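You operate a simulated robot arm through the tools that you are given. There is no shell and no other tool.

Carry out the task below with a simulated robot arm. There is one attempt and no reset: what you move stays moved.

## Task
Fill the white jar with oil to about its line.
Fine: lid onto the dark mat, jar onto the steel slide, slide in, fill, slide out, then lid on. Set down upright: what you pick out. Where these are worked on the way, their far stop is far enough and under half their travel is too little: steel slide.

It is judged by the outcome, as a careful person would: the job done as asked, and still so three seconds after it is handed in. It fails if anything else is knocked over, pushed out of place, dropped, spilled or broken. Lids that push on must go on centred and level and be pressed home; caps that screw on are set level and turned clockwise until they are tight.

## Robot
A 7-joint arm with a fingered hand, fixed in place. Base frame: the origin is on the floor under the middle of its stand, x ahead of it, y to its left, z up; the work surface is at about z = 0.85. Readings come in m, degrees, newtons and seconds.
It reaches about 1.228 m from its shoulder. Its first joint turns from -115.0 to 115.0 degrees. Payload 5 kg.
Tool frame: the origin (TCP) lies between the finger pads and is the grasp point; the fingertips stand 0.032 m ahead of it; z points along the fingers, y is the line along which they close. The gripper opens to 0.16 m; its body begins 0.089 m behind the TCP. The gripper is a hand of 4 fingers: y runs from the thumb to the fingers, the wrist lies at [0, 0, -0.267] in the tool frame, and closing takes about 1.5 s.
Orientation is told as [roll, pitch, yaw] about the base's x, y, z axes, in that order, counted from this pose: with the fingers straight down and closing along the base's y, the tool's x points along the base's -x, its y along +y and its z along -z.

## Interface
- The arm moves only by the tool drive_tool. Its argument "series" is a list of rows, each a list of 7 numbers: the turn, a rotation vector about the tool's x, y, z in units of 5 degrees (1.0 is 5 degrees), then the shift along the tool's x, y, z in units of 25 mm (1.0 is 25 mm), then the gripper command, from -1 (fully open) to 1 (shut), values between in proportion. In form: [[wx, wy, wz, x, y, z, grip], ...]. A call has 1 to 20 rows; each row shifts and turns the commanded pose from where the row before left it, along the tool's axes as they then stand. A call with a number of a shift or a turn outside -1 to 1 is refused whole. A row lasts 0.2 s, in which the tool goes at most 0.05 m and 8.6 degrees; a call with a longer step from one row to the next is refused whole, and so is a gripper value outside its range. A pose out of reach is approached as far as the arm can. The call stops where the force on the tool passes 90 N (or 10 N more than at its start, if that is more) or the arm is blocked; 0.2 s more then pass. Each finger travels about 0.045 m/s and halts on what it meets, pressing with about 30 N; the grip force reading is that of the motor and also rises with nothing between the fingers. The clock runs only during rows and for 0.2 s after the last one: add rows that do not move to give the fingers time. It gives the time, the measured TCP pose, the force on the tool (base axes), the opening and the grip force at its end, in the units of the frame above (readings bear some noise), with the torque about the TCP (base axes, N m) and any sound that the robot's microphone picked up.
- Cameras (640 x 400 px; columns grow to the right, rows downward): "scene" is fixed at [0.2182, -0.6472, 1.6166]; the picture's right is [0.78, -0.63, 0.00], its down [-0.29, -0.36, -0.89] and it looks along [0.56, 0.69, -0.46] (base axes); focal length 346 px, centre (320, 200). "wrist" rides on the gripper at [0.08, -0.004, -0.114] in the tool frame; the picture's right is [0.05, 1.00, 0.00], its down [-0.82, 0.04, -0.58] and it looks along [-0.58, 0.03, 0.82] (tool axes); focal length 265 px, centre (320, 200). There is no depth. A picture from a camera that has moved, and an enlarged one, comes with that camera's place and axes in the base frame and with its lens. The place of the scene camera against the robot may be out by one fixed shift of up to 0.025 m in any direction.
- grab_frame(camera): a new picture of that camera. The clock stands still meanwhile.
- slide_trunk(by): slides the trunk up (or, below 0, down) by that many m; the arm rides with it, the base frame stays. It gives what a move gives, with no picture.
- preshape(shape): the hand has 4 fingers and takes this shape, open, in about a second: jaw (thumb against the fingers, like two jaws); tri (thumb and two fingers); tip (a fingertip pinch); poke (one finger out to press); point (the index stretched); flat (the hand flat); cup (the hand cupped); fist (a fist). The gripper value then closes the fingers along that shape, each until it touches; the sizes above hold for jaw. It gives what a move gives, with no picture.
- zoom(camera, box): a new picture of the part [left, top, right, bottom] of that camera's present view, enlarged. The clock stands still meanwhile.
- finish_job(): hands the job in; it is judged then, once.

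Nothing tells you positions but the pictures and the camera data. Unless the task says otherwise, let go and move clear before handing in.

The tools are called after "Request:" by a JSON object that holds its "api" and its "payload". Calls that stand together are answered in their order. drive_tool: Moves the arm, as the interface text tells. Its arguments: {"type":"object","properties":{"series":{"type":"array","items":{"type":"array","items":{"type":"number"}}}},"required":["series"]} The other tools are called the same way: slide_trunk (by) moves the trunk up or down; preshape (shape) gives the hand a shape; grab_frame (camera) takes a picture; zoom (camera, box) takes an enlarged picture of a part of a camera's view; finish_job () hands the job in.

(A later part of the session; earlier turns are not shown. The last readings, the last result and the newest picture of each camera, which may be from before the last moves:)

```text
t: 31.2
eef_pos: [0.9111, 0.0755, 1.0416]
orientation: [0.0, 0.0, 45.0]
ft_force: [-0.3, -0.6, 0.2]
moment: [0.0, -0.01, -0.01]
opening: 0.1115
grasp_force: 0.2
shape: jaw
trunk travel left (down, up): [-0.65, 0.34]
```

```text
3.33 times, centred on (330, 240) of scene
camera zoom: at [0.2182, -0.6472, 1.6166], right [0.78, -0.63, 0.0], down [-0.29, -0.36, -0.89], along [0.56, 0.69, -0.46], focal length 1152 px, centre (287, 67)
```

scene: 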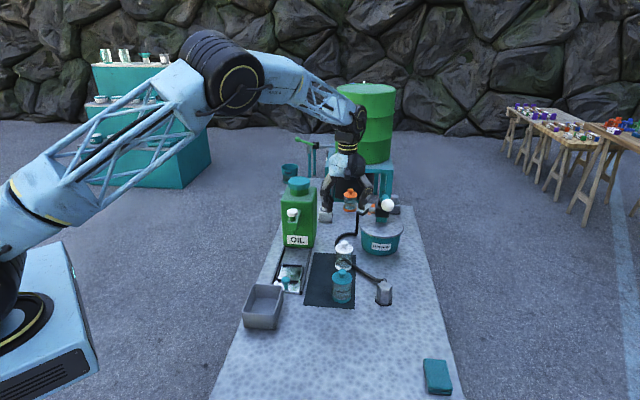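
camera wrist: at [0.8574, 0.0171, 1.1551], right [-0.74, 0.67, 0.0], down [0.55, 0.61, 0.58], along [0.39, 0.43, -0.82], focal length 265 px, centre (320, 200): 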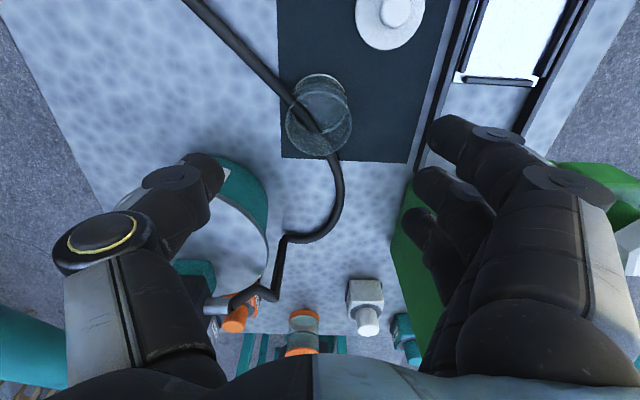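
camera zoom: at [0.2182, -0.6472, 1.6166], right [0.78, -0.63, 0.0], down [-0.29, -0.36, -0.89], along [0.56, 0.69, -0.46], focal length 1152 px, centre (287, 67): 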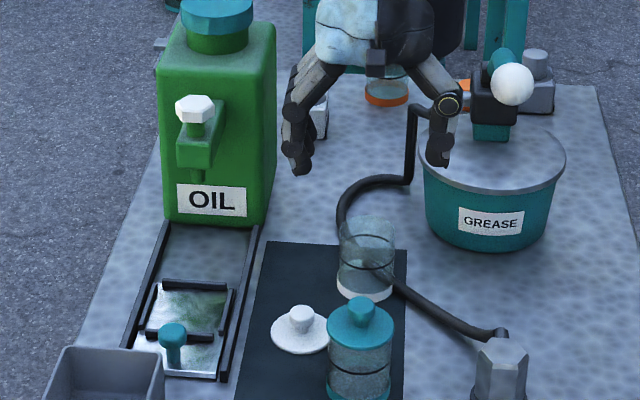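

The jar axis is at [0.911, 0.0755], rim ≈ 0.918, directly under the hand (the dark hose merely passes visually through it). I'll lower around it with the fingertips staying above z ≈ 0.874, then grip.

Request:
{"api": "drive_tool", "payload": {"series": [[0, 0, 0, 0, 0, 0.5, -0.15], [0, 0, 0, 0, 0, 0.8, -0.15], [0, 0, 0, 0, 0, 0.8, -0.15], [0, 0, 0, 0, 0, 0.8, -0.15], [0, 0, 0, 0, 0, 0.8, -0.15], [0, 0, 0, 0, 0, 0.7, -0.15], [0, 0, 0, 0, 0, 0.6, -0.15], [0, 0, 0, 0, 0, 0.4, -0.15], [0, 0, 0, 0, 0, 0, -0.15]]}}

Request:
{"api": "grab_frame", "payload": {"camera": "wrist"}}

Request:
{"api": "zoom", "payload": {"camera": "scene", "box": [300, 200, 380, 280]}}

```text
t: 33.2
eef_pos: [0.91, 0.077, 0.9059]
orientation: [0.0, 0.0, 45.0]
ft_force: [0.0, -1.1, -0.3]
moment: [0.01, -0.02, 0.0]
opening: 0.0927
grasp_force: 0.1
shape: jaw
trunk travel left (down, up): [-0.65, 0.34]
```

```text
taken
camera wrist: at [0.8574, 0.0175, 1.0196], right [-0.74, 0.67, 0.0], down [0.55, 0.61, 0.58], along [0.39, 0.43, -0.82], focal length 265 px, centre (320, 200)
```

wrist: 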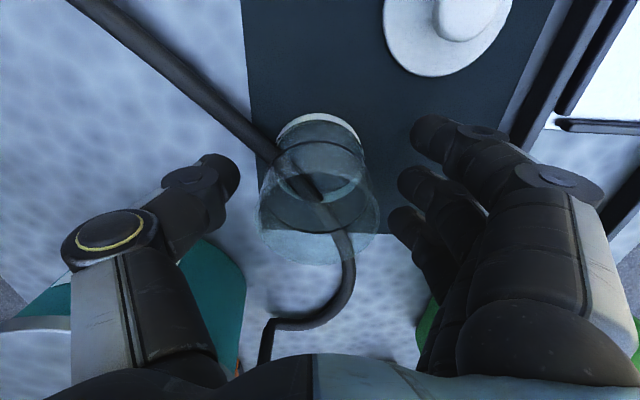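

```text
5.00 times, centred on (340, 240) of scene
camera zoom: at [0.2182, -0.6472, 1.6166], right [0.78, -0.63, 0.0], down [-0.29, -0.36, -0.89], along [0.56, 0.69, -0.46], focal length 1728 px, centre (220, 0)
```

zoom: 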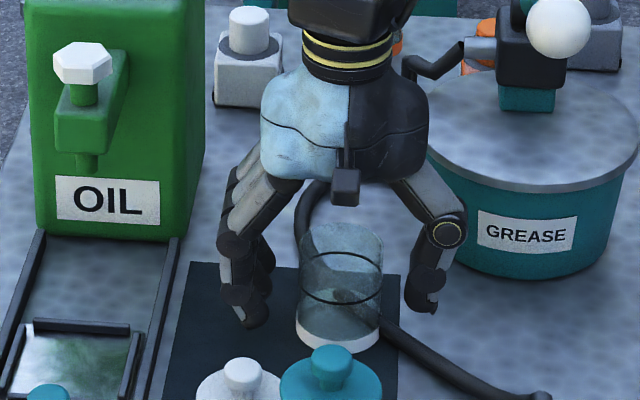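

The jar stands centred between thumb and fingers. Closing on it.

Request:
{"api": "drive_tool", "payload": {"series": [[0, 0, 0, 0, 0, 0, 0.05], [0, 0, 0, 0, 0, 0, 0.2], [0, 0, 0, 0, 0, 0, 0.3], [0, 0, 0, 0, 0, 0, 0.4], [0, 0, 0, 0, 0, 0, 0.5], [0, 0, 0, 0, 0, 0, 0.5], [0, 0, 0, 0, 0, 0, 0.5], [0, 0, 0, 0, 0, 0, 0.5]]}}

Request:
{"api": "grab_frame", "payload": {"camera": "wrist"}}

Request:
{"api": "zoom", "payload": {"camera": "scene", "box": [300, 200, 380, 280]}}

```text
t: 35.0
eef_pos: [0.9111, 0.0763, 0.906]
orientation: [0.1, 0.0, 45.0]
ft_force: [-0.3, 0.2, -0.6]
moment: [0.02, -0.01, 0.01]
opening: 0.0408
grasp_force: 30.2
shape: jaw
trunk travel left (down, up): [-0.65, 0.34]
```

```text
taken
camera wrist: at [0.8574, 0.0176, 1.0195], right [-0.74, 0.67, 0.0], down [0.55, 0.61, 0.58], along [0.39, 0.43, -0.82], focal length 265 px, centre (320, 200)
```

wrist: 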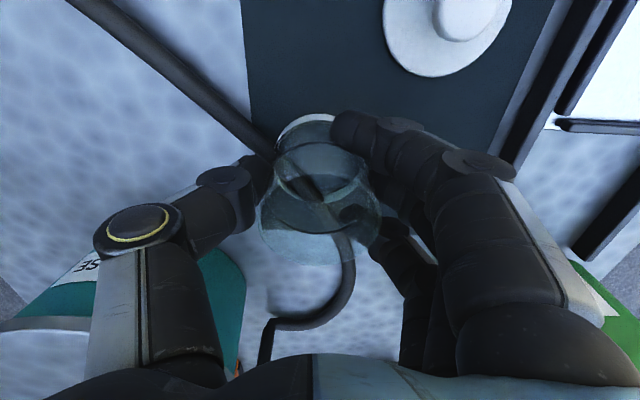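

```text
5.00 times, centred on (340, 240) of scene
camera zoom: at [0.2182, -0.6472, 1.6166], right [0.78, -0.63, 0.0], down [-0.29, -0.36, -0.89], along [0.56, 0.69, -0.46], focal length 1728 px, centre (220, 0)
```

zoom: 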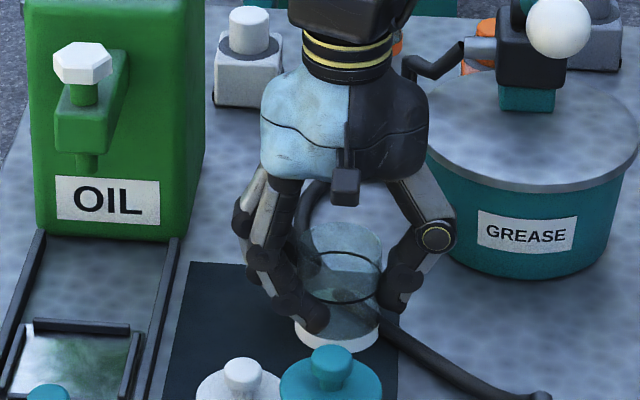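

Firm grip at 30 N with the jar upright. Lifting a little to test, then up clear.

Request:
{"api": "drive_tool", "payload": {"series": [[0, 0, 0, 0, 0, -0.2, 0.5], [0, 0, 0, 0, 0, -0.3, 0.5], [0, 0, 0, 0, 0, -0.5, 0.5], [0, 0, 0, 0, 0, -0.5, 0.5], [0, 0, 0, 0, 0, 0, 0.5]]}}

Request:
{"api": "grab_frame", "payload": {"camera": "wrist"}}

Request:
{"api": "zoom", "payload": {"camera": "scene", "box": [300, 190, 380, 270]}}

```text
t: 36.2
eef_pos: [0.9106, 0.0773, 0.943]
orientation: [0.0, 0.0, 44.9]
ft_force: [-0.2, 0.4, -2.2]
moment: [-0.05, 0.02, 0.01]
opening: 0.041
grasp_force: 30.1
shape: jaw
trunk travel left (down, up): [-0.65, 0.34]
```

```text
taken
camera wrist: at [0.8576, 0.0177, 1.0575], right [-0.74, 0.67, 0.0], down [0.55, 0.61, 0.58], along [0.39, 0.43, -0.82], focal length 265 px, centre (320, 200)
```

wrist: 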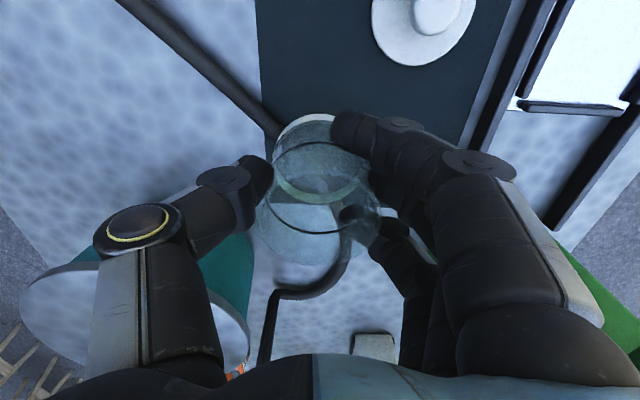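

```text
5.00 times, centred on (340, 230) of scene
camera zoom: at [0.2182, -0.6472, 1.6166], right [0.78, -0.63, 0.0], down [-0.29, -0.36, -0.89], along [0.56, 0.69, -0.46], focal length 1728 px, centre (220, 50)
```

zoom: 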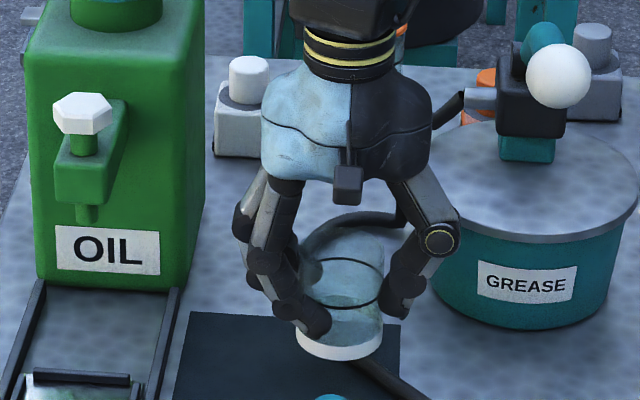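

The jar is held upright. I'll raise it and move over toward the slide, staying a bit short of the nest, to measure the nest exactly.

Request:
{"api": "drive_tool", "payload": {"series": [[0, 0, 0, 0, 0, -0.8, 0.5], [0, 0, 0, 0, 0, -0.9, 0.5], [0, 0, 0, 0, 0, -0.9, 0.5], [0, 0, 0, 0, 0, -0.9, 0.5], [0, 0, 0, 0, 0, -0.9, 0.5], [0, 0, 0, 0.7, 0.798, 0, 0.5], [0, 0, 0, 0.7, 0.798, 0, 0.5], [0, 0, 0, 0.7, 0.798, 0, 0.5], [0, 0, 0, 0.7, 0.798, 0, 0.5], [0, 0, 0, 0.7, 0.798, 0, 0.5], [0, 0, 0, 0.7, 0.798, 0, 0.5], [0, 0, 0, 0.7, 0.798, 0, 0.5], [0, 0, 0, 0.7, 0.798, 0, 0.5], [0, 0, 0, 0.7, 0.798, 0, 0.5], [0, 0, 0, 0, 0, 0, 0.5]]}}

Request:
{"api": "grab_frame", "payload": {"camera": "wrist"}}

Request:
{"api": "zoom", "payload": {"camera": "scene", "box": [250, 180, 370, 300]}}

```text
t: 39.4
eef_pos: [0.6733, 0.0913, 1.052]
orientation: [0.0, 0.1, 45.0]
ft_force: [-0.7, -0.4, -1.5]
moment: [0.01, 0.03, 0.02]
opening: 0.0409
grasp_force: 29.8
shape: jaw
trunk travel left (down, up): [-0.65, 0.34]
```

```text
taken
camera wrist: at [0.6198, 0.0332, 1.1666], right [-0.74, 0.67, 0.0], down [0.55, 0.61, 0.58], along [0.39, 0.43, -0.82], focal length 265 px, centre (320, 200)
```

wrist: 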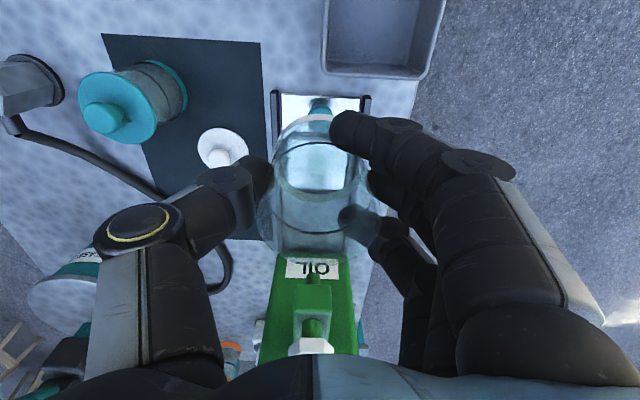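

```text
3.33 times, centred on (310, 240) of scene
camera zoom: at [0.2182, -0.6472, 1.6166], right [0.78, -0.63, 0.0], down [-0.29, -0.36, -0.89], along [0.56, 0.69, -0.46], focal length 1152 px, centre (353, 67)
```

zoom: 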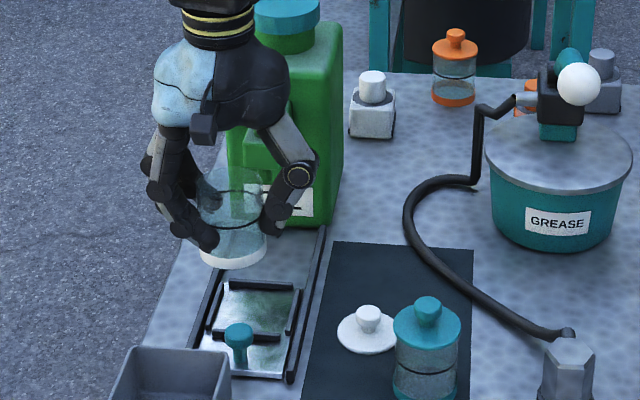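

Request:
{"api": "zoom", "payload": {"camera": "wrist", "box": [250, 70, 390, 230]}}

Request:
{"api": "zoom", "payload": {"camera": "scene", "box": [285, 235, 355, 305]}}

```text
2.50 times, centred on (320, 150) of wrist
camera zoom: at [0.6198, 0.0332, 1.1666], right [-0.74, 0.67, 0.0], down [0.55, 0.61, 0.58], along [0.39, 0.43, -0.82], focal length 664 px, centre (320, 325)
```

zoom: 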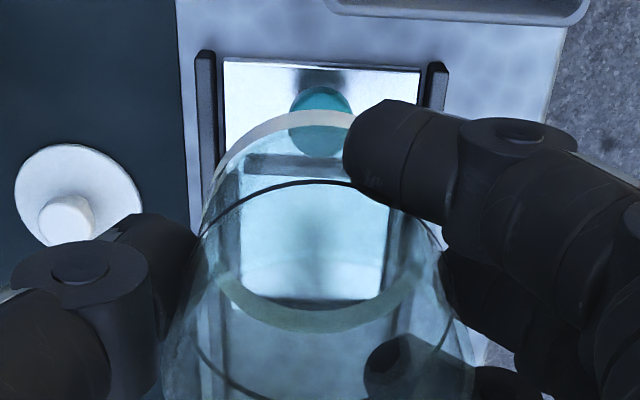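

```text
5.71 times, centred on (320, 270) of scene
camera zoom: at [0.2182, -0.6472, 1.6166], right [0.78, -0.63, 0.0], down [-0.29, -0.36, -0.89], along [0.56, 0.69, -0.46], focal length 1975 px, centre (320, -200)
```

zoom: 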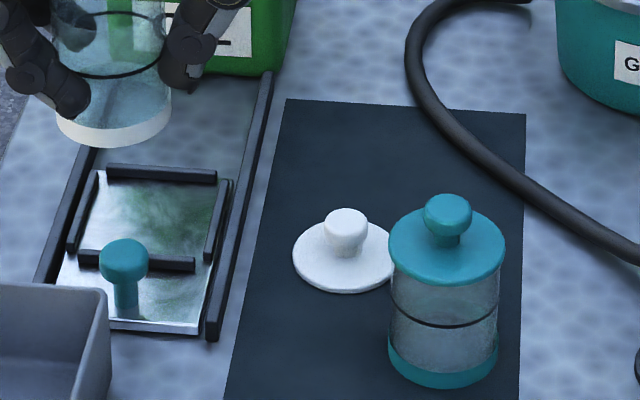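

Through the clear jar I can see the nest bars: nest centre ≈ [0.7295, 0.150]. I'll move the jar over it and lower part-way to check alignment.

Request:
{"api": "drive_tool", "payload": {"series": [[0, 0, 0, -0.53, 0.013, 0, 0.5], [0, 0, 0, -0.53, 0.013, 0, 0.5], [0, 0, 0, -0.53, 0.013, 0, 0.5], [0, 0, 0, -0.53, 0.013, 0, 0.5], [0, 0, 0, -0.53, 0.013, 0, 0.5], [0, 0, 0, -0.53, 0.013, 0, 0.5], [0, 0, 0, 0, 0, 0.7, 0.5], [0, 0, 0, 0, 0, 0.7, 0.5], [0, 0, 0, 0, 0, 0.7, 0.5], [0, 0, 0, 0, 0, 0.7, 0.5], [0, 0, 0, 0, 0, 0.7, 0.5], [0, 0, 0, 0, 0, 0, 0.5], [0, 0, 0, 0, 0, 0, 0.5]]}}

Request:
{"api": "grab_frame", "payload": {"camera": "wrist"}}

Request:
{"api": "zoom", "payload": {"camera": "wrist", "box": [250, 70, 390, 230]}}

Request:
{"api": "zoom", "payload": {"camera": "scene", "box": [265, 225, 335, 295]}}

```text
t: 42.2
eef_pos: [0.7264, 0.1494, 0.966]
orientation: [0.0, 0.1, 45.0]
ft_force: [0.7, -0.5, -0.8]
moment: [-0.02, 0.01, 0.0]
opening: 0.0407
grasp_force: 30.3
shape: jaw
trunk travel left (down, up): [-0.65, 0.34]
```

```text
taken
camera wrist: at [0.6735, 0.089, 1.08], right [-0.74, 0.67, 0.0], down [0.55, 0.61, 0.58], along [0.39, 0.43, -0.82], focal length 265 px, centre (320, 200)
```

wrist: 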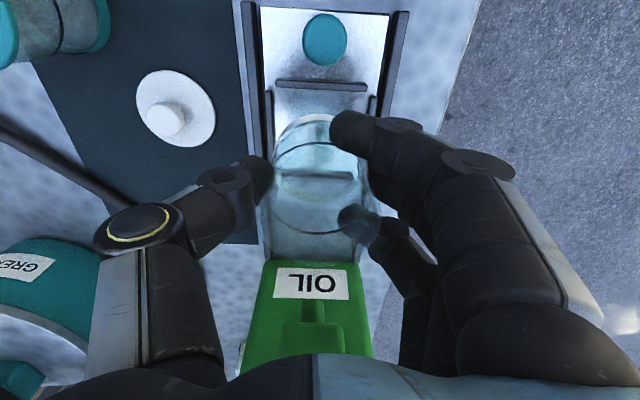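

```text
2.50 times, centred on (320, 150) of wrist
camera zoom: at [0.6735, 0.089, 1.08], right [-0.74, 0.67, 0.0], down [0.55, 0.61, 0.58], along [0.39, 0.43, -0.82], focal length 664 px, centre (320, 325)
```

zoom: 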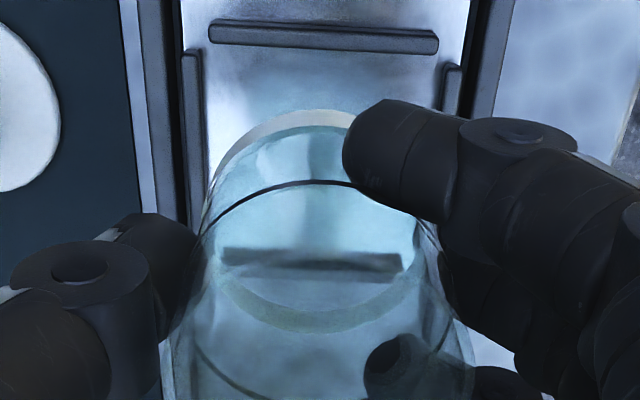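

```text
5.71 times, centred on (300, 260) of scene
camera zoom: at [0.2182, -0.6472, 1.6166], right [0.78, -0.63, 0.0], down [-0.29, -0.36, -0.89], along [0.56, 0.69, -0.46], focal length 1975 px, centre (434, -143)
```

zoom: 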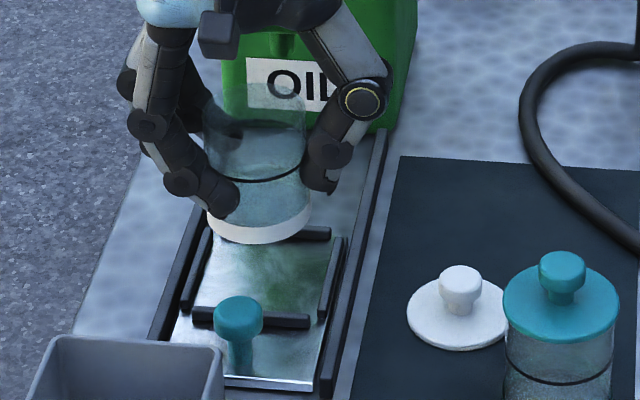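

Both views agree: the jar will land centred in the nest (within ~2 mm). Lowering, slowly near the end.

Request:
{"api": "drive_tool", "payload": {"series": [[0, 0, 0, 0, 0, 0.5, 0.5], [0, 0, 0, 0, 0, 0.5, 0.5], [0, 0, 0, 0, 0, 0.4, 0.5], [0, 0, 0, 0, 0, 0.2, 0.5], [0, 0, 0, 0, 0, 0.1, 0.5], [0, 0, 0, 0, 0, 0, 0.5]]}}

Request:
{"api": "zoom", "payload": {"camera": "wrist", "box": [250, 70, 390, 230]}}

Request:
{"api": "zoom", "payload": {"camera": "scene", "box": [265, 235, 325, 295]}}

```text
t: 43.6
eef_pos: [0.7267, 0.1501, 0.9243]
orientation: [-0.1, 0.0, 45.1]
ft_force: [0.1, -0.7, -0.9]
moment: [-0.01, 0.0, 0.01]
opening: 0.0408
grasp_force: 30.0
shape: jaw
trunk travel left (down, up): [-0.65, 0.34]
```

```text
2.50 times, centred on (320, 150) of wrist
camera zoom: at [0.6736, 0.0908, 1.0378], right [-0.74, 0.67, 0.0], down [0.55, 0.61, 0.58], along [0.39, 0.43, -0.82], focal length 664 px, centre (320, 325)
```

zoom: 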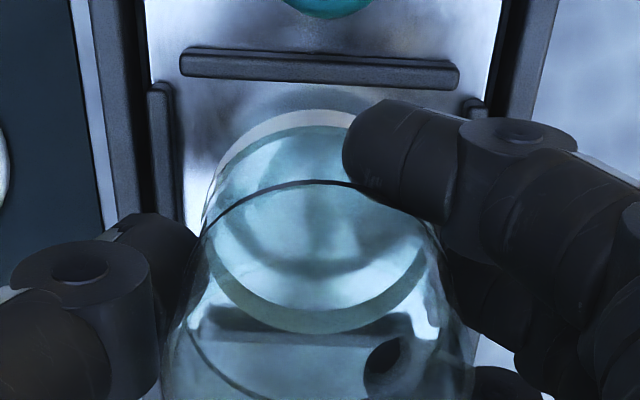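

```text
6.67 times, centred on (295, 265) of scene
camera zoom: at [0.2182, -0.6472, 1.6166], right [0.78, -0.63, 0.0], down [-0.29, -0.36, -0.89], along [0.56, 0.69, -0.46], focal length 2305 px, centre (487, -233)
```

zoom: 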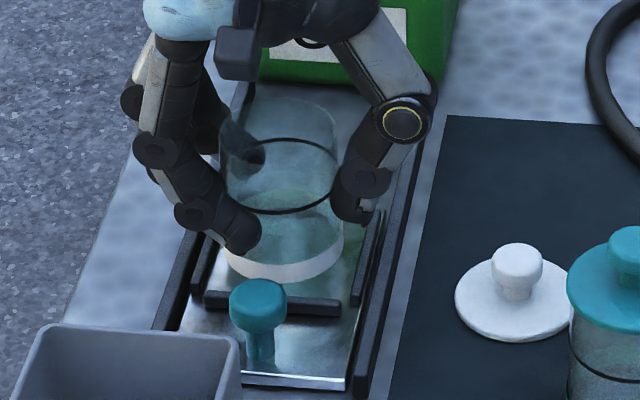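

Well centred. Final creep down to the tray.

Request:
{"api": "drive_tool", "payload": {"series": [[0, 0, 0, 0, 0, 0.12, 0.5], [0, 0, 0, 0, 0, 0.1, 0.5], [0, 0, 0, 0, 0, 0.1, 0.5], [0, 0, 0, 0, 0, 0, 0.5]]}}

Request:
{"api": "zoom", "payload": {"camera": "scene", "box": [265, 235, 325, 295]}}

```text
t: 44.6
eef_pos: [0.7275, 0.1495, 0.9148]
orientation: [0.0, 0.1, 45.0]
ft_force: [0.4, 0.5, -1.1]
moment: [0.06, 0.0, 0.02]
opening: 0.0405
grasp_force: 29.5
shape: jaw
trunk travel left (down, up): [-0.65, 0.34]
```

```text
6.67 times, centred on (295, 265) of scene
camera zoom: at [0.2182, -0.6472, 1.6166], right [0.78, -0.63, 0.0], down [-0.29, -0.36, -0.89], along [0.56, 0.69, -0.46], focal length 2305 px, centre (487, -233)
```

zoom: 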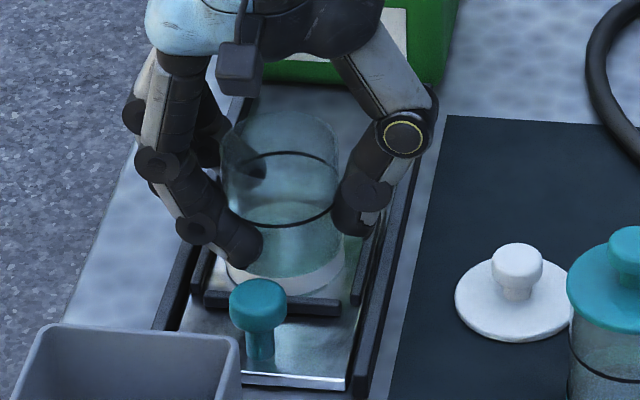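

Request:
{"api": "drive_tool", "payload": {"series": [[0, 0, 0, 0, 0, 0.06, 0.5], [0, 0, 0, 0, 0, 0.04, 0.5], [0, 0, 0, 0, 0, 0, 0.5]]}}

```text
t: 45.4
eef_pos: [0.727, 0.1498, 0.9136]
orientation: [-0.1, -0.1, 45.0]
ft_force: [1.4, 0.1, 17.6]
moment: [0.09, 0.0, -0.01]
opening: 0.0412
grasp_force: 29.9
shape: jaw
trunk travel left (down, up): [-0.65, 0.34]
```

Contact with the tray. Easing off a millimetre and letting go.

Request:
{"api": "drive_tool", "payload": {"series": [[0, 0, 0, 0, 0, -0.05, 0.5], [0, 0, 0, 0, 0, 0, 0.4], [0, 0, 0, 0, 0, 0, 0.3], [0, 0, 0, 0, 0, 0, 0.2], [0, 0, 0, 0, 0, 0, 0.1], [0, 0, 0, 0, 0, 0, 0], [0, 0, 0, 0, 0, 0, -0.1], [0, 0, 0, 0, 0, 0, -0.1], [0, 0, 0, 0, 0, 0, -0.1]]}}

Request:
{"api": "grab_frame", "payload": {"camera": "wrist"}}

Request:
{"api": "zoom", "payload": {"camera": "scene", "box": [265, 225, 335, 295]}}

```text
t: 47.4
eef_pos: [0.7266, 0.151, 0.9144]
orientation: [-0.1, 0.0, 45.0]
ft_force: [1.4, -0.4, -0.3]
moment: [-0.01, -0.01, 0.0]
opening: 0.0872
grasp_force: 0.1
shape: jaw
trunk travel left (down, up): [-0.65, 0.34]
```

```text
taken
camera wrist: at [0.6735, 0.0905, 1.0283], right [-0.74, 0.67, 0.0], down [0.55, 0.61, 0.58], along [0.39, 0.43, -0.82], focal length 265 px, centre (320, 200)
```

wrist: 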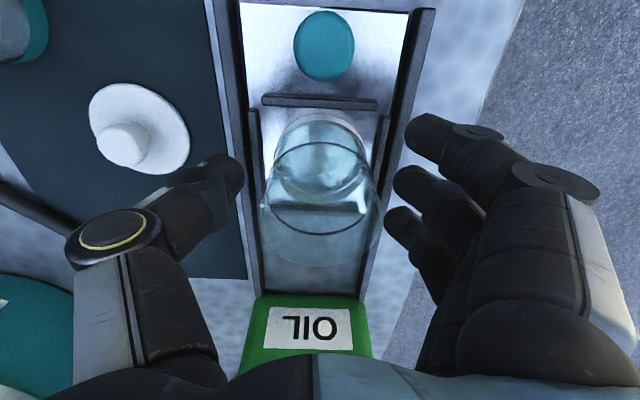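

```text
5.71 times, centred on (300, 260) of scene
camera zoom: at [0.2182, -0.6472, 1.6166], right [0.78, -0.63, 0.0], down [-0.29, -0.36, -0.89], along [0.56, 0.69, -0.46], focal length 1975 px, centre (434, -143)
```

zoom: 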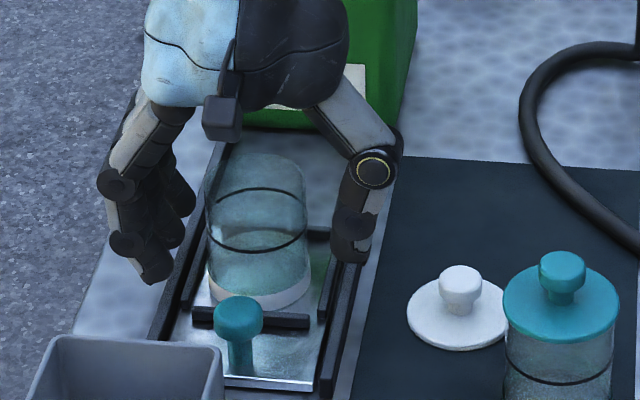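

The jar stands upright and centred in the nest. Rising clear and moving back over the tray's teal handle to measure it.

Request:
{"api": "drive_tool", "payload": {"series": [[0, 0, 0, 0, 0, -0.5, -0.1], [0, 0, 0, 0, 0, -0.9, -0.1], [0, 0, 0, 0, 0, -0.9, -0.1], [0, 0, 0, 0, 0, -0.9, -0.1], [0, 0, 0, 0, 0, -0.9, 0], [0, 0, 0, 0, 0, -0.9, 0.1], [0, 0, 0, 0.8, 0, 0, 0.2], [0, 0, 0, 0.8, 0, 0, 0.3], [0, 0, 0, 0.8, 0, 0, 0.3], [0, 0, 0, 0.7, 0, 0, 0.3], [0, 0, 0, 0, 0, 0, 0.3]]}}

Request:
{"api": "grab_frame", "payload": {"camera": "wrist"}}

Request:
{"api": "zoom", "payload": {"camera": "wrist", "box": [260, 60, 380, 200]}}

Request:
{"api": "zoom", "payload": {"camera": "scene", "box": [265, 195, 345, 295]}}

```text
t: 49.8
eef_pos: [0.672, 0.0936, 1.0387]
orientation: [0.0, 0.0, 44.9]
ft_force: [0.4, 0.5, 0.8]
moment: [-0.01, 0.03, -0.02]
opening: 0.0565
grasp_force: 0.0
shape: jaw
trunk travel left (down, up): [-0.65, 0.34]
```

```text
taken
camera wrist: at [0.6187, 0.0352, 1.1527], right [-0.74, 0.67, 0.0], down [0.55, 0.61, 0.58], along [0.39, 0.43, -0.82], focal length 265 px, centre (320, 200)
```

wrist: 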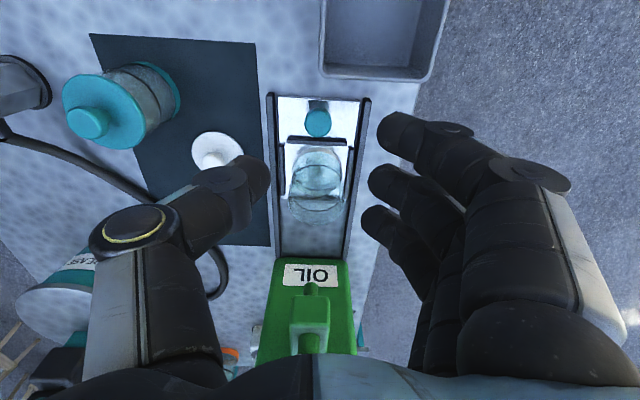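

```text
2.86 times, centred on (320, 130) of wrist
camera zoom: at [0.6187, 0.0352, 1.1527], right [-0.74, 0.67, 0.0], down [0.55, 0.61, 0.58], along [0.39, 0.43, -0.82], focal length 758 px, centre (320, 400)
```

zoom: 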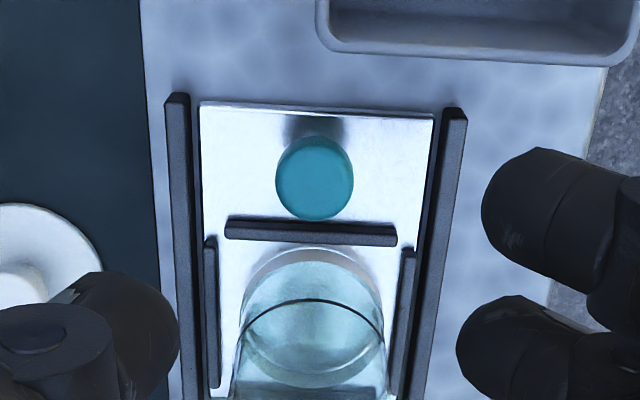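

```text
4.00 times, centred on (305, 245) of scene
camera zoom: at [0.2182, -0.6472, 1.6166], right [0.78, -0.63, 0.0], down [-0.29, -0.36, -0.89], along [0.56, 0.69, -0.46], focal length 1383 px, centre (380, 20)
```

zoom: 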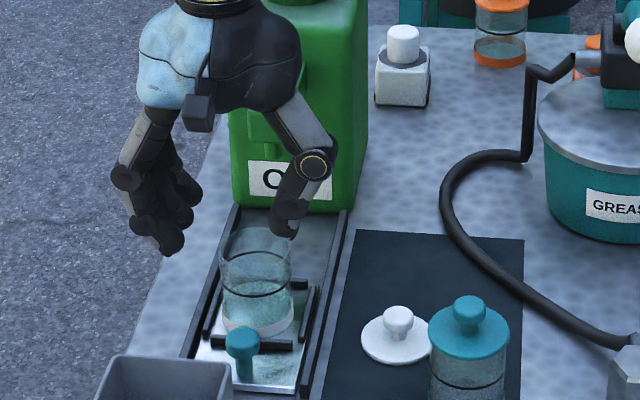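

The handle knob is at about [0.6785, 0.099], top ≈ 0.90, with the jar 4 cm beyond it. I'll use the fingertip pinch with the hand yawed to ~22° and leaned back 20°, so the spare fingers clear the grey box and the palm clears the tap.

Request:
{"api": "preshape", "payload": {"shape": "tip"}}

Request:
{"api": "drive_tool", "payload": {"series": [[0, 0, 0.92, 0, 0, 0, -0.4], [0, 0, 0.92, 0, 0, 0, -0.2], [0, 0, 0.92, 0, 0, 0, 0], [0, 0, 0.92, 0, 0, 0, 0.2], [0, 0, 0.92, 0, 0, 0, 0.25], [0, -1, 0, 0, 0, 0, 0.25], [0, -1, 0, 0, 0, 0, 0.25], [0, -1, 0, 0, 0, 0, 0.25], [0, -1, 0, 0, 0, 0, 0.25], [0, 0, 0, 0.175, 0.029, 0.721, 0.25], [0, 0, 0, 0.175, 0.029, 0.721, 0.25], [0, 0, 0, 0.175, 0.029, 0.721, 0.25], [0, 0, 0, 0.175, 0.029, 0.721, 0.25], [0, 0, 0, 0, 0, 0, 0.25]]}}

Request:
{"api": "grab_frame", "payload": {"camera": "wrist"}}

Request:
{"api": "zoom", "payload": {"camera": "scene", "box": [245, 195, 345, 295]}}

```text
t: 50.7
eef_pos: [0.6722, 0.0949, 1.0393]
orientation: [-0.1, 0.0, 45.0]
ft_force: [-0.5, -0.2, -1.0]
moment: [-0.01, -0.02, 0.0]
opening: 0.1601
grasp_force: 0.1
shape: tip
trunk travel left (down, up): [-0.65, 0.34]
```

```text
t: 53.7
eef_pos: [0.6773, 0.1022, 0.9664]
orientation: [0.0, -20.0, 22.0]
ft_force: [0.0, 0.3, -0.2]
moment: [0.01, -0.01, 0.02]
opening: 0.0608
grasp_force: 0.1
shape: tip
trunk travel left (down, up): [-0.65, 0.34]
```

```text
taken
camera wrist: at [0.5737, 0.0559, 1.0456], right [-0.42, 0.91, -0.02], down [0.51, 0.25, 0.82], along [0.75, 0.34, -0.57], focal length 265 px, centre (320, 200)
```

wrist: 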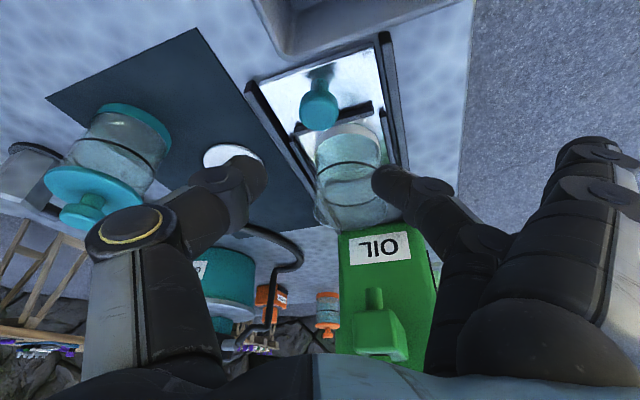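

```text
4.00 times, centred on (295, 245) of scene
camera zoom: at [0.2182, -0.6472, 1.6166], right [0.78, -0.63, 0.0], down [-0.29, -0.36, -0.89], along [0.56, 0.69, -0.46], focal length 1383 px, centre (420, 20)
```

zoom: 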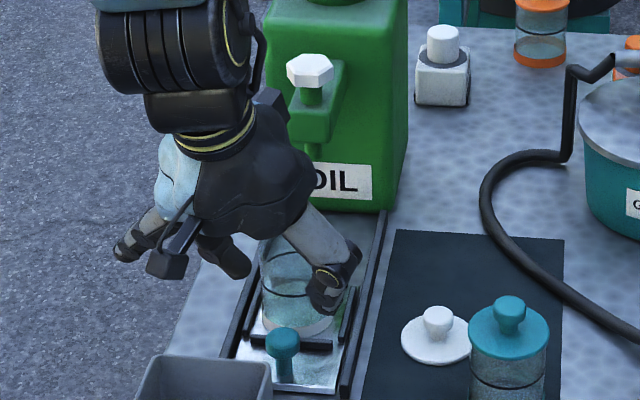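

The pinch fingers straddle the handle and nothing else is near. Narrowing the opening slightly and going down to the knob.

Request:
{"api": "drive_tool", "payload": {"series": [[0, 0, 0, 0.267, -0.017, 0.609, 0.35], [0, 0, 0, 0.267, -0.017, 0.609, 0.42], [0, 0, 0, 0.267, -0.017, 0.609, 0.42], [0, 0, 0, 0, 0, 0, 0.42]]}}

Request:
{"api": "grab_frame", "payload": {"camera": "wrist"}}

Request:
{"api": "zoom", "payload": {"camera": "scene", "box": [255, 225, 335, 305]}}

```text
t: 54.7
eef_pos: [0.6776, 0.0977, 0.9168]
orientation: [0.0, -20.0, 22.0]
ft_force: [-0.5, -0.4, 0.1]
moment: [0.01, 0.0, -0.02]
opening: 0.0467
grasp_force: 0.0
shape: tip
trunk travel left (down, up): [-0.65, 0.34]
```

```text
taken
camera wrist: at [0.572, 0.0517, 0.9965], right [-0.42, 0.91, -0.02], down [0.51, 0.25, 0.82], along [0.75, 0.34, -0.57], focal length 265 px, centre (320, 200)
```

wrist: 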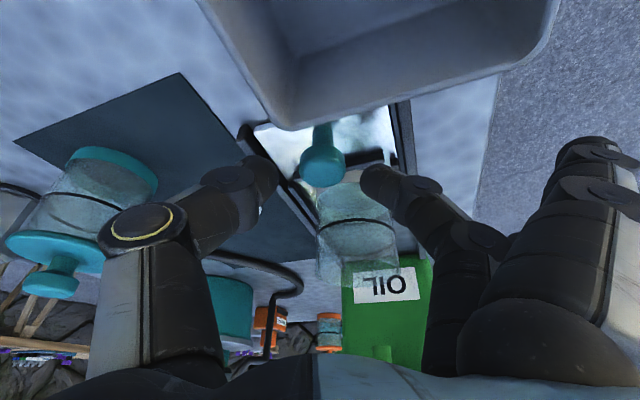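

```text
5.00 times, centred on (295, 265) of scene
camera zoom: at [0.2182, -0.6472, 1.6166], right [0.78, -0.63, 0.0], down [-0.29, -0.36, -0.89], along [0.56, 0.69, -0.46], focal length 1728 px, centre (445, -125)
```

zoom: 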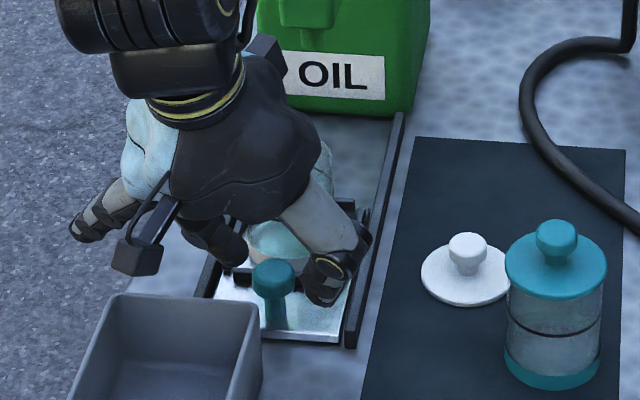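

Knob at [0.677, 0.100], between the tips. A final 17 mm down, then pinch.

Request:
{"api": "drive_tool", "payload": {"series": [[0, 0, 0, 0.17, 0.05, 0.3, 0.42], [0, 0, 0, 0.16, 0.05, 0.29, 0.42], [0, 0, 0, 0, 0, 0, 0.5], [0, 0, 0, 0, 0, 0, 0.6], [0, 0, 0, 0, 0, 0, 0.7], [0, 0, 0, 0, 0, 0, 0.85], [0, 0, 0, 0, 0, 0, 0.85], [0, 0, 0, 0, 0, 0, 0.85]]}}

Request:
{"api": "grab_frame", "payload": {"camera": "wrist"}}

Request:
{"api": "zoom", "payload": {"camera": "scene", "box": [255, 225, 335, 305]}}

```text
t: 56.5
eef_pos: [0.6728, 0.0992, 0.8979]
orientation: [0.0, -19.9, 22.0]
ft_force: [1.6, -1.9, -7.8]
moment: [-0.11, -0.01, -0.07]
opening: 0.0203
grasp_force: 30.2
shape: tip
trunk travel left (down, up): [-0.65, 0.34]
```

```text
taken
camera wrist: at [0.5684, 0.0534, 0.9787], right [-0.42, 0.91, -0.02], down [0.51, 0.25, 0.82], along [0.75, 0.34, -0.57], focal length 265 px, centre (320, 200)
```

wrist: 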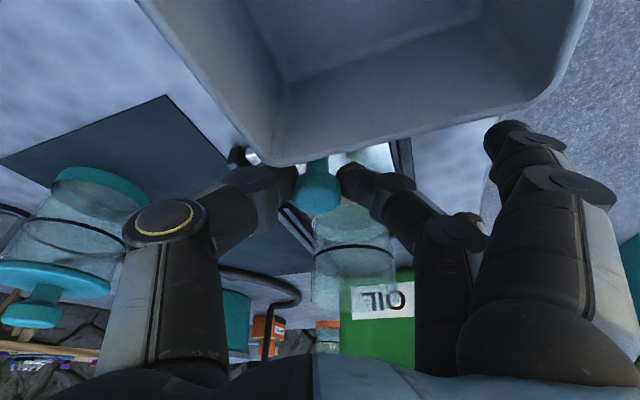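

```text
5.00 times, centred on (295, 265) of scene
camera zoom: at [0.2182, -0.6472, 1.6166], right [0.78, -0.63, 0.0], down [-0.29, -0.36, -0.89], along [0.56, 0.69, -0.46], focal length 1728 px, centre (445, -125)
```

zoom: 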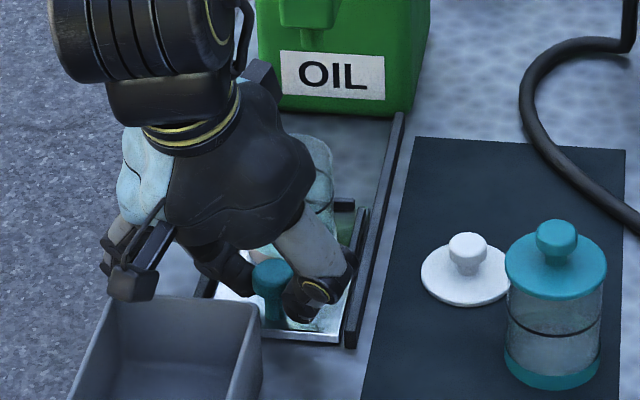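

The handle is pinched (30 N). Pushing the tray in along the rails – first a short test.

Request:
{"api": "drive_tool", "payload": {"series": [[0, 0, 0, -0.173, 0.078, 0.063, 0.85], [0, 0, 0, -0.346, 0.156, 0.126, 0.85], [0, 0, 0, -0.346, 0.156, 0.126, 0.85], [0, 0, 0, 0, 0, 0, 0.85]]}}

Request:
{"api": "grab_frame", "payload": {"camera": "wrist"}}

Request:
{"api": "zoom", "payload": {"camera": "scene", "box": [255, 205, 335, 305]}}

```text
t: 57.5
eef_pos: [0.6907, 0.1166, 0.8989]
orientation: [0.0, -19.8, 22.0]
ft_force: [1.4, -0.8, -11.4]
moment: [-0.08, 0.04, -0.1]
opening: 0.0205
grasp_force: 29.7
shape: tip
trunk travel left (down, up): [-0.65, 0.34]
```

```text
taken
camera wrist: at [0.5859, 0.0707, 0.9791], right [-0.42, 0.91, -0.02], down [0.51, 0.25, 0.82], along [0.75, 0.34, -0.57], focal length 265 px, centre (320, 200)
```

wrist: 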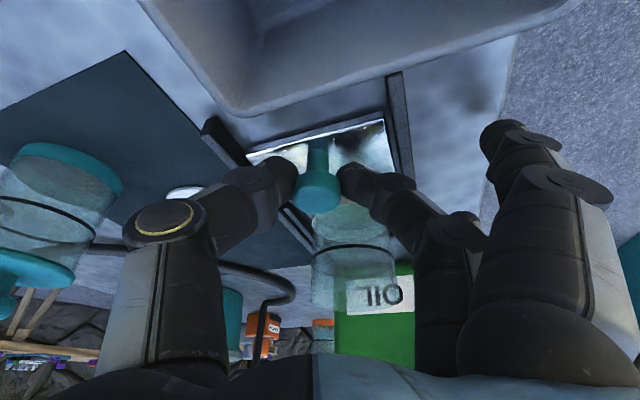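

```text
4.00 times, centred on (295, 255) of scene
camera zoom: at [0.2182, -0.6472, 1.6166], right [0.78, -0.63, 0.0], down [-0.29, -0.36, -0.89], along [0.56, 0.69, -0.46], focal length 1383 px, centre (420, -20)
```

zoom: 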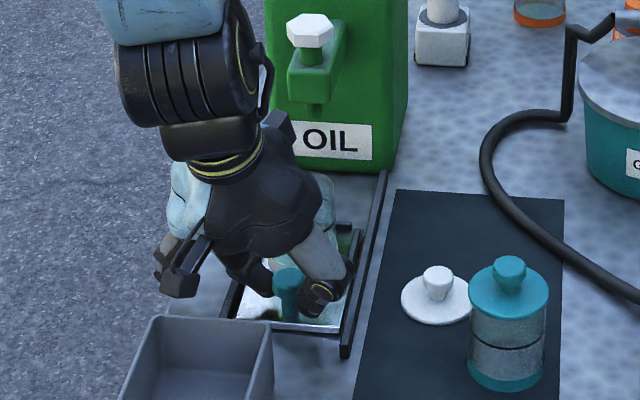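

The tray slides smoothly. Continuing the push, watching the force.

Request:
{"api": "drive_tool", "payload": {"series": [[0, 0, 0, -0.388, 0.188, 0.226, 0.85], [0, 0, 0, -0.415, 0.188, 0.151, 0.85], [0, 0, 0, -0.415, 0.188, 0.151, 0.85], [0, 0, 0, -0.415, 0.188, 0.151, 0.85], [0, 0, 0, -0.415, 0.188, 0.151, 0.85], [0, 0, 0, -0.2, 0.09, 0.073, 0.85], [0, 0, 0, 0, 0, 0, 0.85]]}}

Request:
{"api": "grab_frame", "payload": {"camera": "wrist"}}

Request:
{"api": "zoom", "payload": {"camera": "scene", "box": [255, 185, 335, 285]}}

```text
t: 59.1
eef_pos: [0.7347, 0.1603, 0.8973]
orientation: [0.0, -19.8, 21.8]
ft_force: [-17.7, -16.2, 5.4]
moment: [-0.37, 0.18, -0.38]
opening: 0.0216
grasp_force: 29.8
shape: tip
trunk travel left (down, up): [-0.65, 0.34]
```

```text
taken
camera wrist: at [0.63, 0.114, 0.977], right [-0.42, 0.91, -0.02], down [0.51, 0.25, 0.82], along [0.75, 0.33, -0.57], focal length 265 px, centre (320, 200)
```

wrist: 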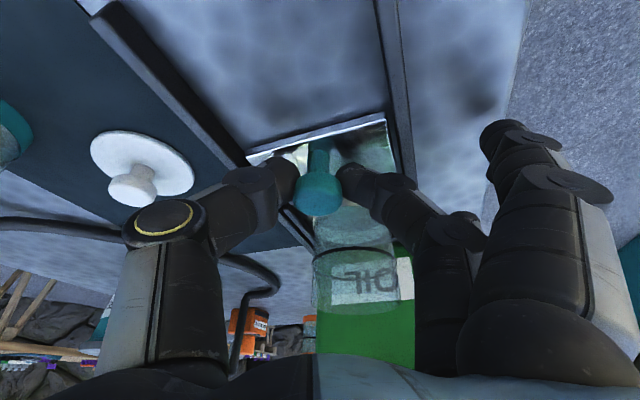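

```text
4.00 times, centred on (295, 235) of scene
camera zoom: at [0.2182, -0.6472, 1.6166], right [0.78, -0.63, 0.0], down [-0.29, -0.36, -0.89], along [0.56, 0.69, -0.46], focal length 1383 px, centre (420, 60)
```

zoom: 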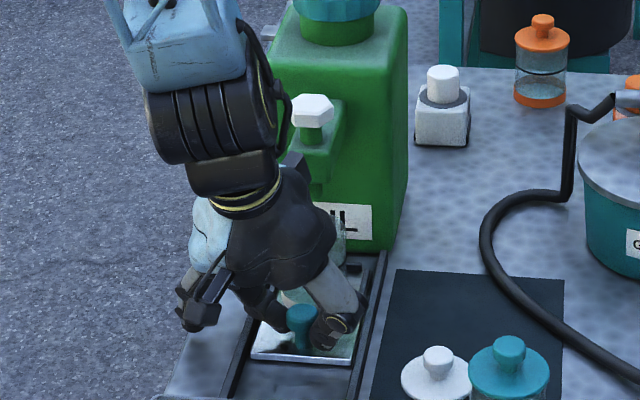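

There's now ~24 N against the push after about 87 mm. I need to see whether that is the stop or the hand touching something.

Request:
{"api": "zoom", "payload": {"camera": "scene", "box": [295, 190, 345, 250]}}

Request:
{"api": "zoom", "payload": {"camera": "scene", "box": [305, 235, 355, 285]}}

Request:
{"api": "zoom", "payload": {"camera": "wrist", "box": [240, 100, 440, 400]}}

```text
6.67 times, centred on (320, 220) of scene
camera zoom: at [0.2182, -0.6472, 1.6166], right [0.78, -0.63, 0.0], down [-0.29, -0.36, -0.89], along [0.56, 0.69, -0.46], focal length 2305 px, centre (320, 67)
```

zoom: 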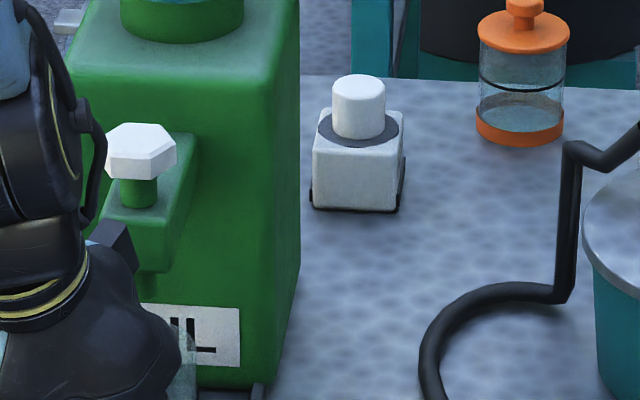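

```text
8.00 times, centred on (330, 260) of scene
camera zoom: at [0.2182, -0.6472, 1.6166], right [0.78, -0.63, 0.0], down [-0.29, -0.36, -0.89], along [0.56, 0.69, -0.46], focal length 2766 px, centre (240, -280)
```

zoom: 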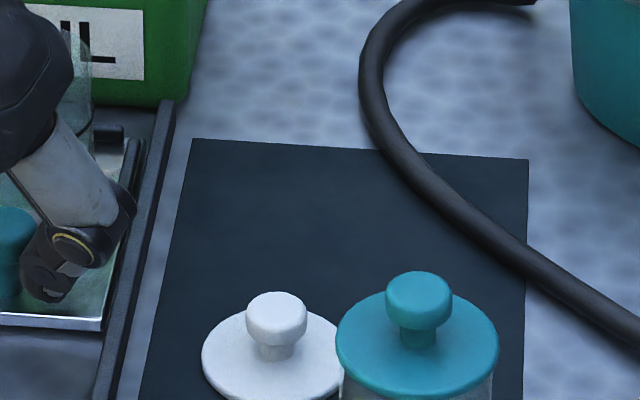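

```text
1.33 times, centred on (340, 250) of wrist
camera zoom: at [0.63, 0.114, 0.977], right [-0.42, 0.91, -0.02], down [0.51, 0.25, 0.82], along [0.75, 0.33, -0.57], focal length 354 px, centre (293, 133)
```

zoom: 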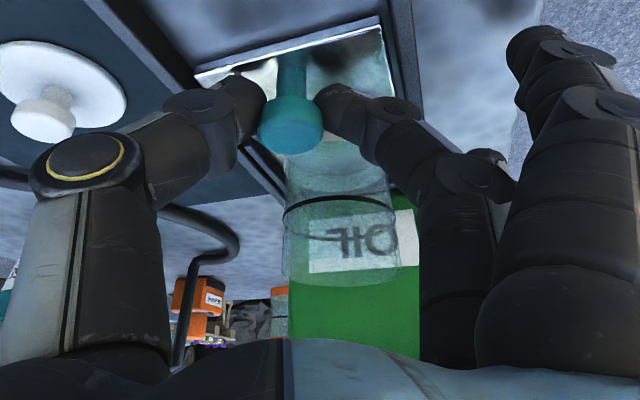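

Nothing of the hand seems to touch the tap; it may be the end stop. I'll press slightly further to tell stop from friction.

Request:
{"api": "drive_tool", "payload": {"series": [[0, 0, 0, -0.1, 0.045, 0.036, 0.85], [0, 0, 0, -0.1, 0.045, 0.036, 0.85], [0, 0, 0, 0, 0, 0, 0.85]]}}

```text
t: 59.9
eef_pos: [0.7418, 0.1674, 0.8939]
orientation: [0.0, -19.8, 22.0]
ft_force: [-6.3, -14.2, -29.4]
moment: [-0.21, 0.22, -0.01]
opening: 0.0169
grasp_force: 29.6
shape: tip
trunk travel left (down, up): [-0.65, 0.34]
```

Request:
{"api": "grab_frame", "payload": {"camera": "wrist"}}

Request:
{"api": "zoom", "payload": {"camera": "scene", "box": [280, 225, 340, 285]}}

Request:
{"api": "zoom", "payload": {"camera": "wrist", "box": [240, 100, 440, 300]}}

```text
taken
camera wrist: at [0.6373, 0.1208, 0.9744], right [-0.42, 0.91, -0.02], down [0.51, 0.25, 0.82], along [0.75, 0.34, -0.57], focal length 265 px, centre (320, 200)
```

wrist: 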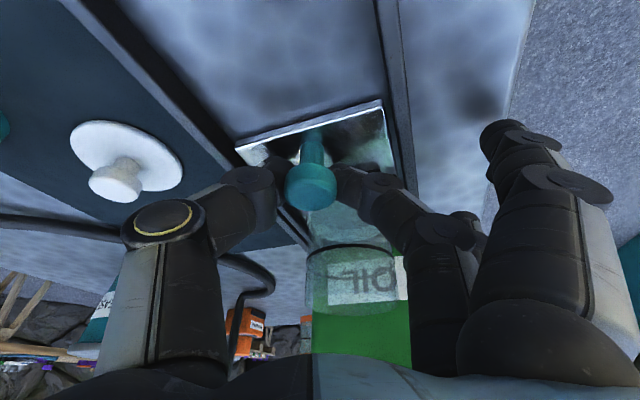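

```text
6.67 times, centred on (310, 255) of scene
camera zoom: at [0.2182, -0.6472, 1.6166], right [0.78, -0.63, 0.0], down [-0.29, -0.36, -0.89], along [0.56, 0.69, -0.46], focal length 2305 px, centre (387, -167)
```

zoom: 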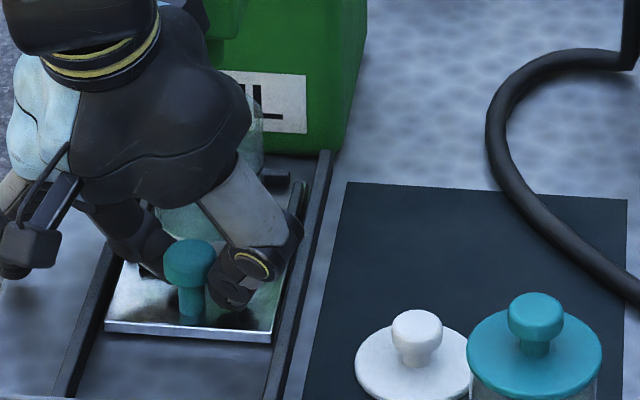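

```text
2.00 times, centred on (340, 200) of wrist
camera zoom: at [0.6373, 0.1208, 0.9744], right [-0.42, 0.91, -0.02], down [0.51, 0.25, 0.82], along [0.75, 0.34, -0.57], focal length 531 px, centre (280, 200)
```

zoom: 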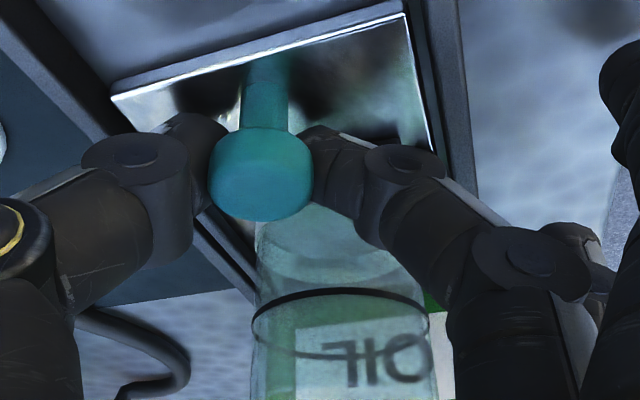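

The fingers just slid forward over the knob while the tray stayed (handle moved ≈ 85 mm), so it's against its stop. I'll let go, back away and inspect.

Request:
{"api": "drive_tool", "payload": {"series": [[0, 0, 0, 0, 0, 0, 0.7], [0, 0, 0, 0, 0, 0, 0.55], [0, 0, 0, 0, 0, 0, 0.42], [0, 0, 0, 0, 0, 0, 0.35], [0, 0, 0, 0, 0, 0, 0.35], [0, 0, 0, 0, 0, 0, 0.35]]}}

Request:
{"api": "grab_frame", "payload": {"camera": "wrist"}}

Request:
{"api": "zoom", "payload": {"camera": "scene", "box": [270, 205, 340, 285]}}

```text
t: 61.3
eef_pos: [0.741, 0.1679, 0.8976]
orientation: [0.1, -19.9, 22.1]
ft_force: [-0.6, -0.5, 7.8]
moment: [0.25, -0.06, -0.01]
opening: 0.0507
grasp_force: 0.1
shape: tip
trunk travel left (down, up): [-0.65, 0.34]
```

```text
taken
camera wrist: at [0.6363, 0.1214, 0.9771], right [-0.42, 0.91, -0.02], down [0.51, 0.25, 0.82], along [0.75, 0.34, -0.57], focal length 265 px, centre (320, 200)
```

wrist: 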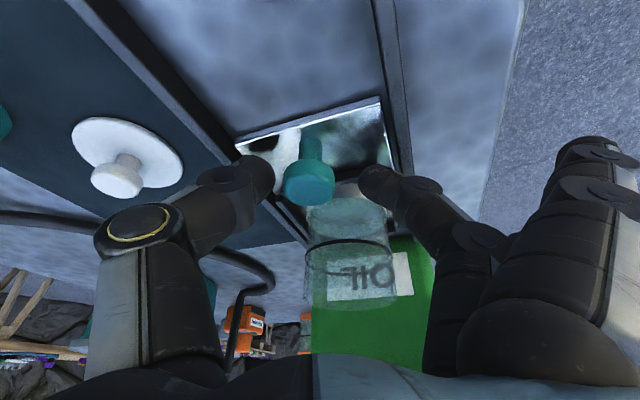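

```text
5.00 times, centred on (305, 245) of scene
camera zoom: at [0.2182, -0.6472, 1.6166], right [0.78, -0.63, 0.0], down [-0.29, -0.36, -0.89], along [0.56, 0.69, -0.46], focal length 1728 px, centre (395, -25)
```

zoom: 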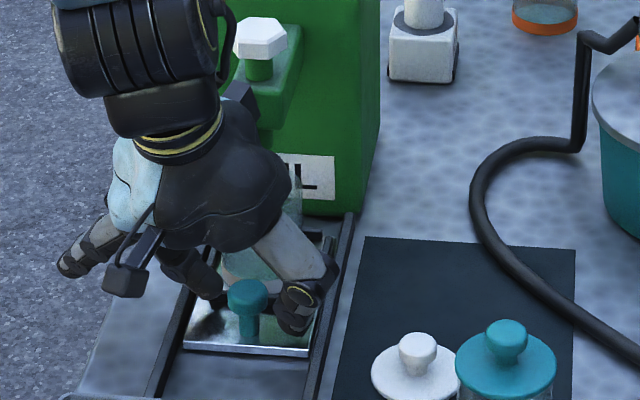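

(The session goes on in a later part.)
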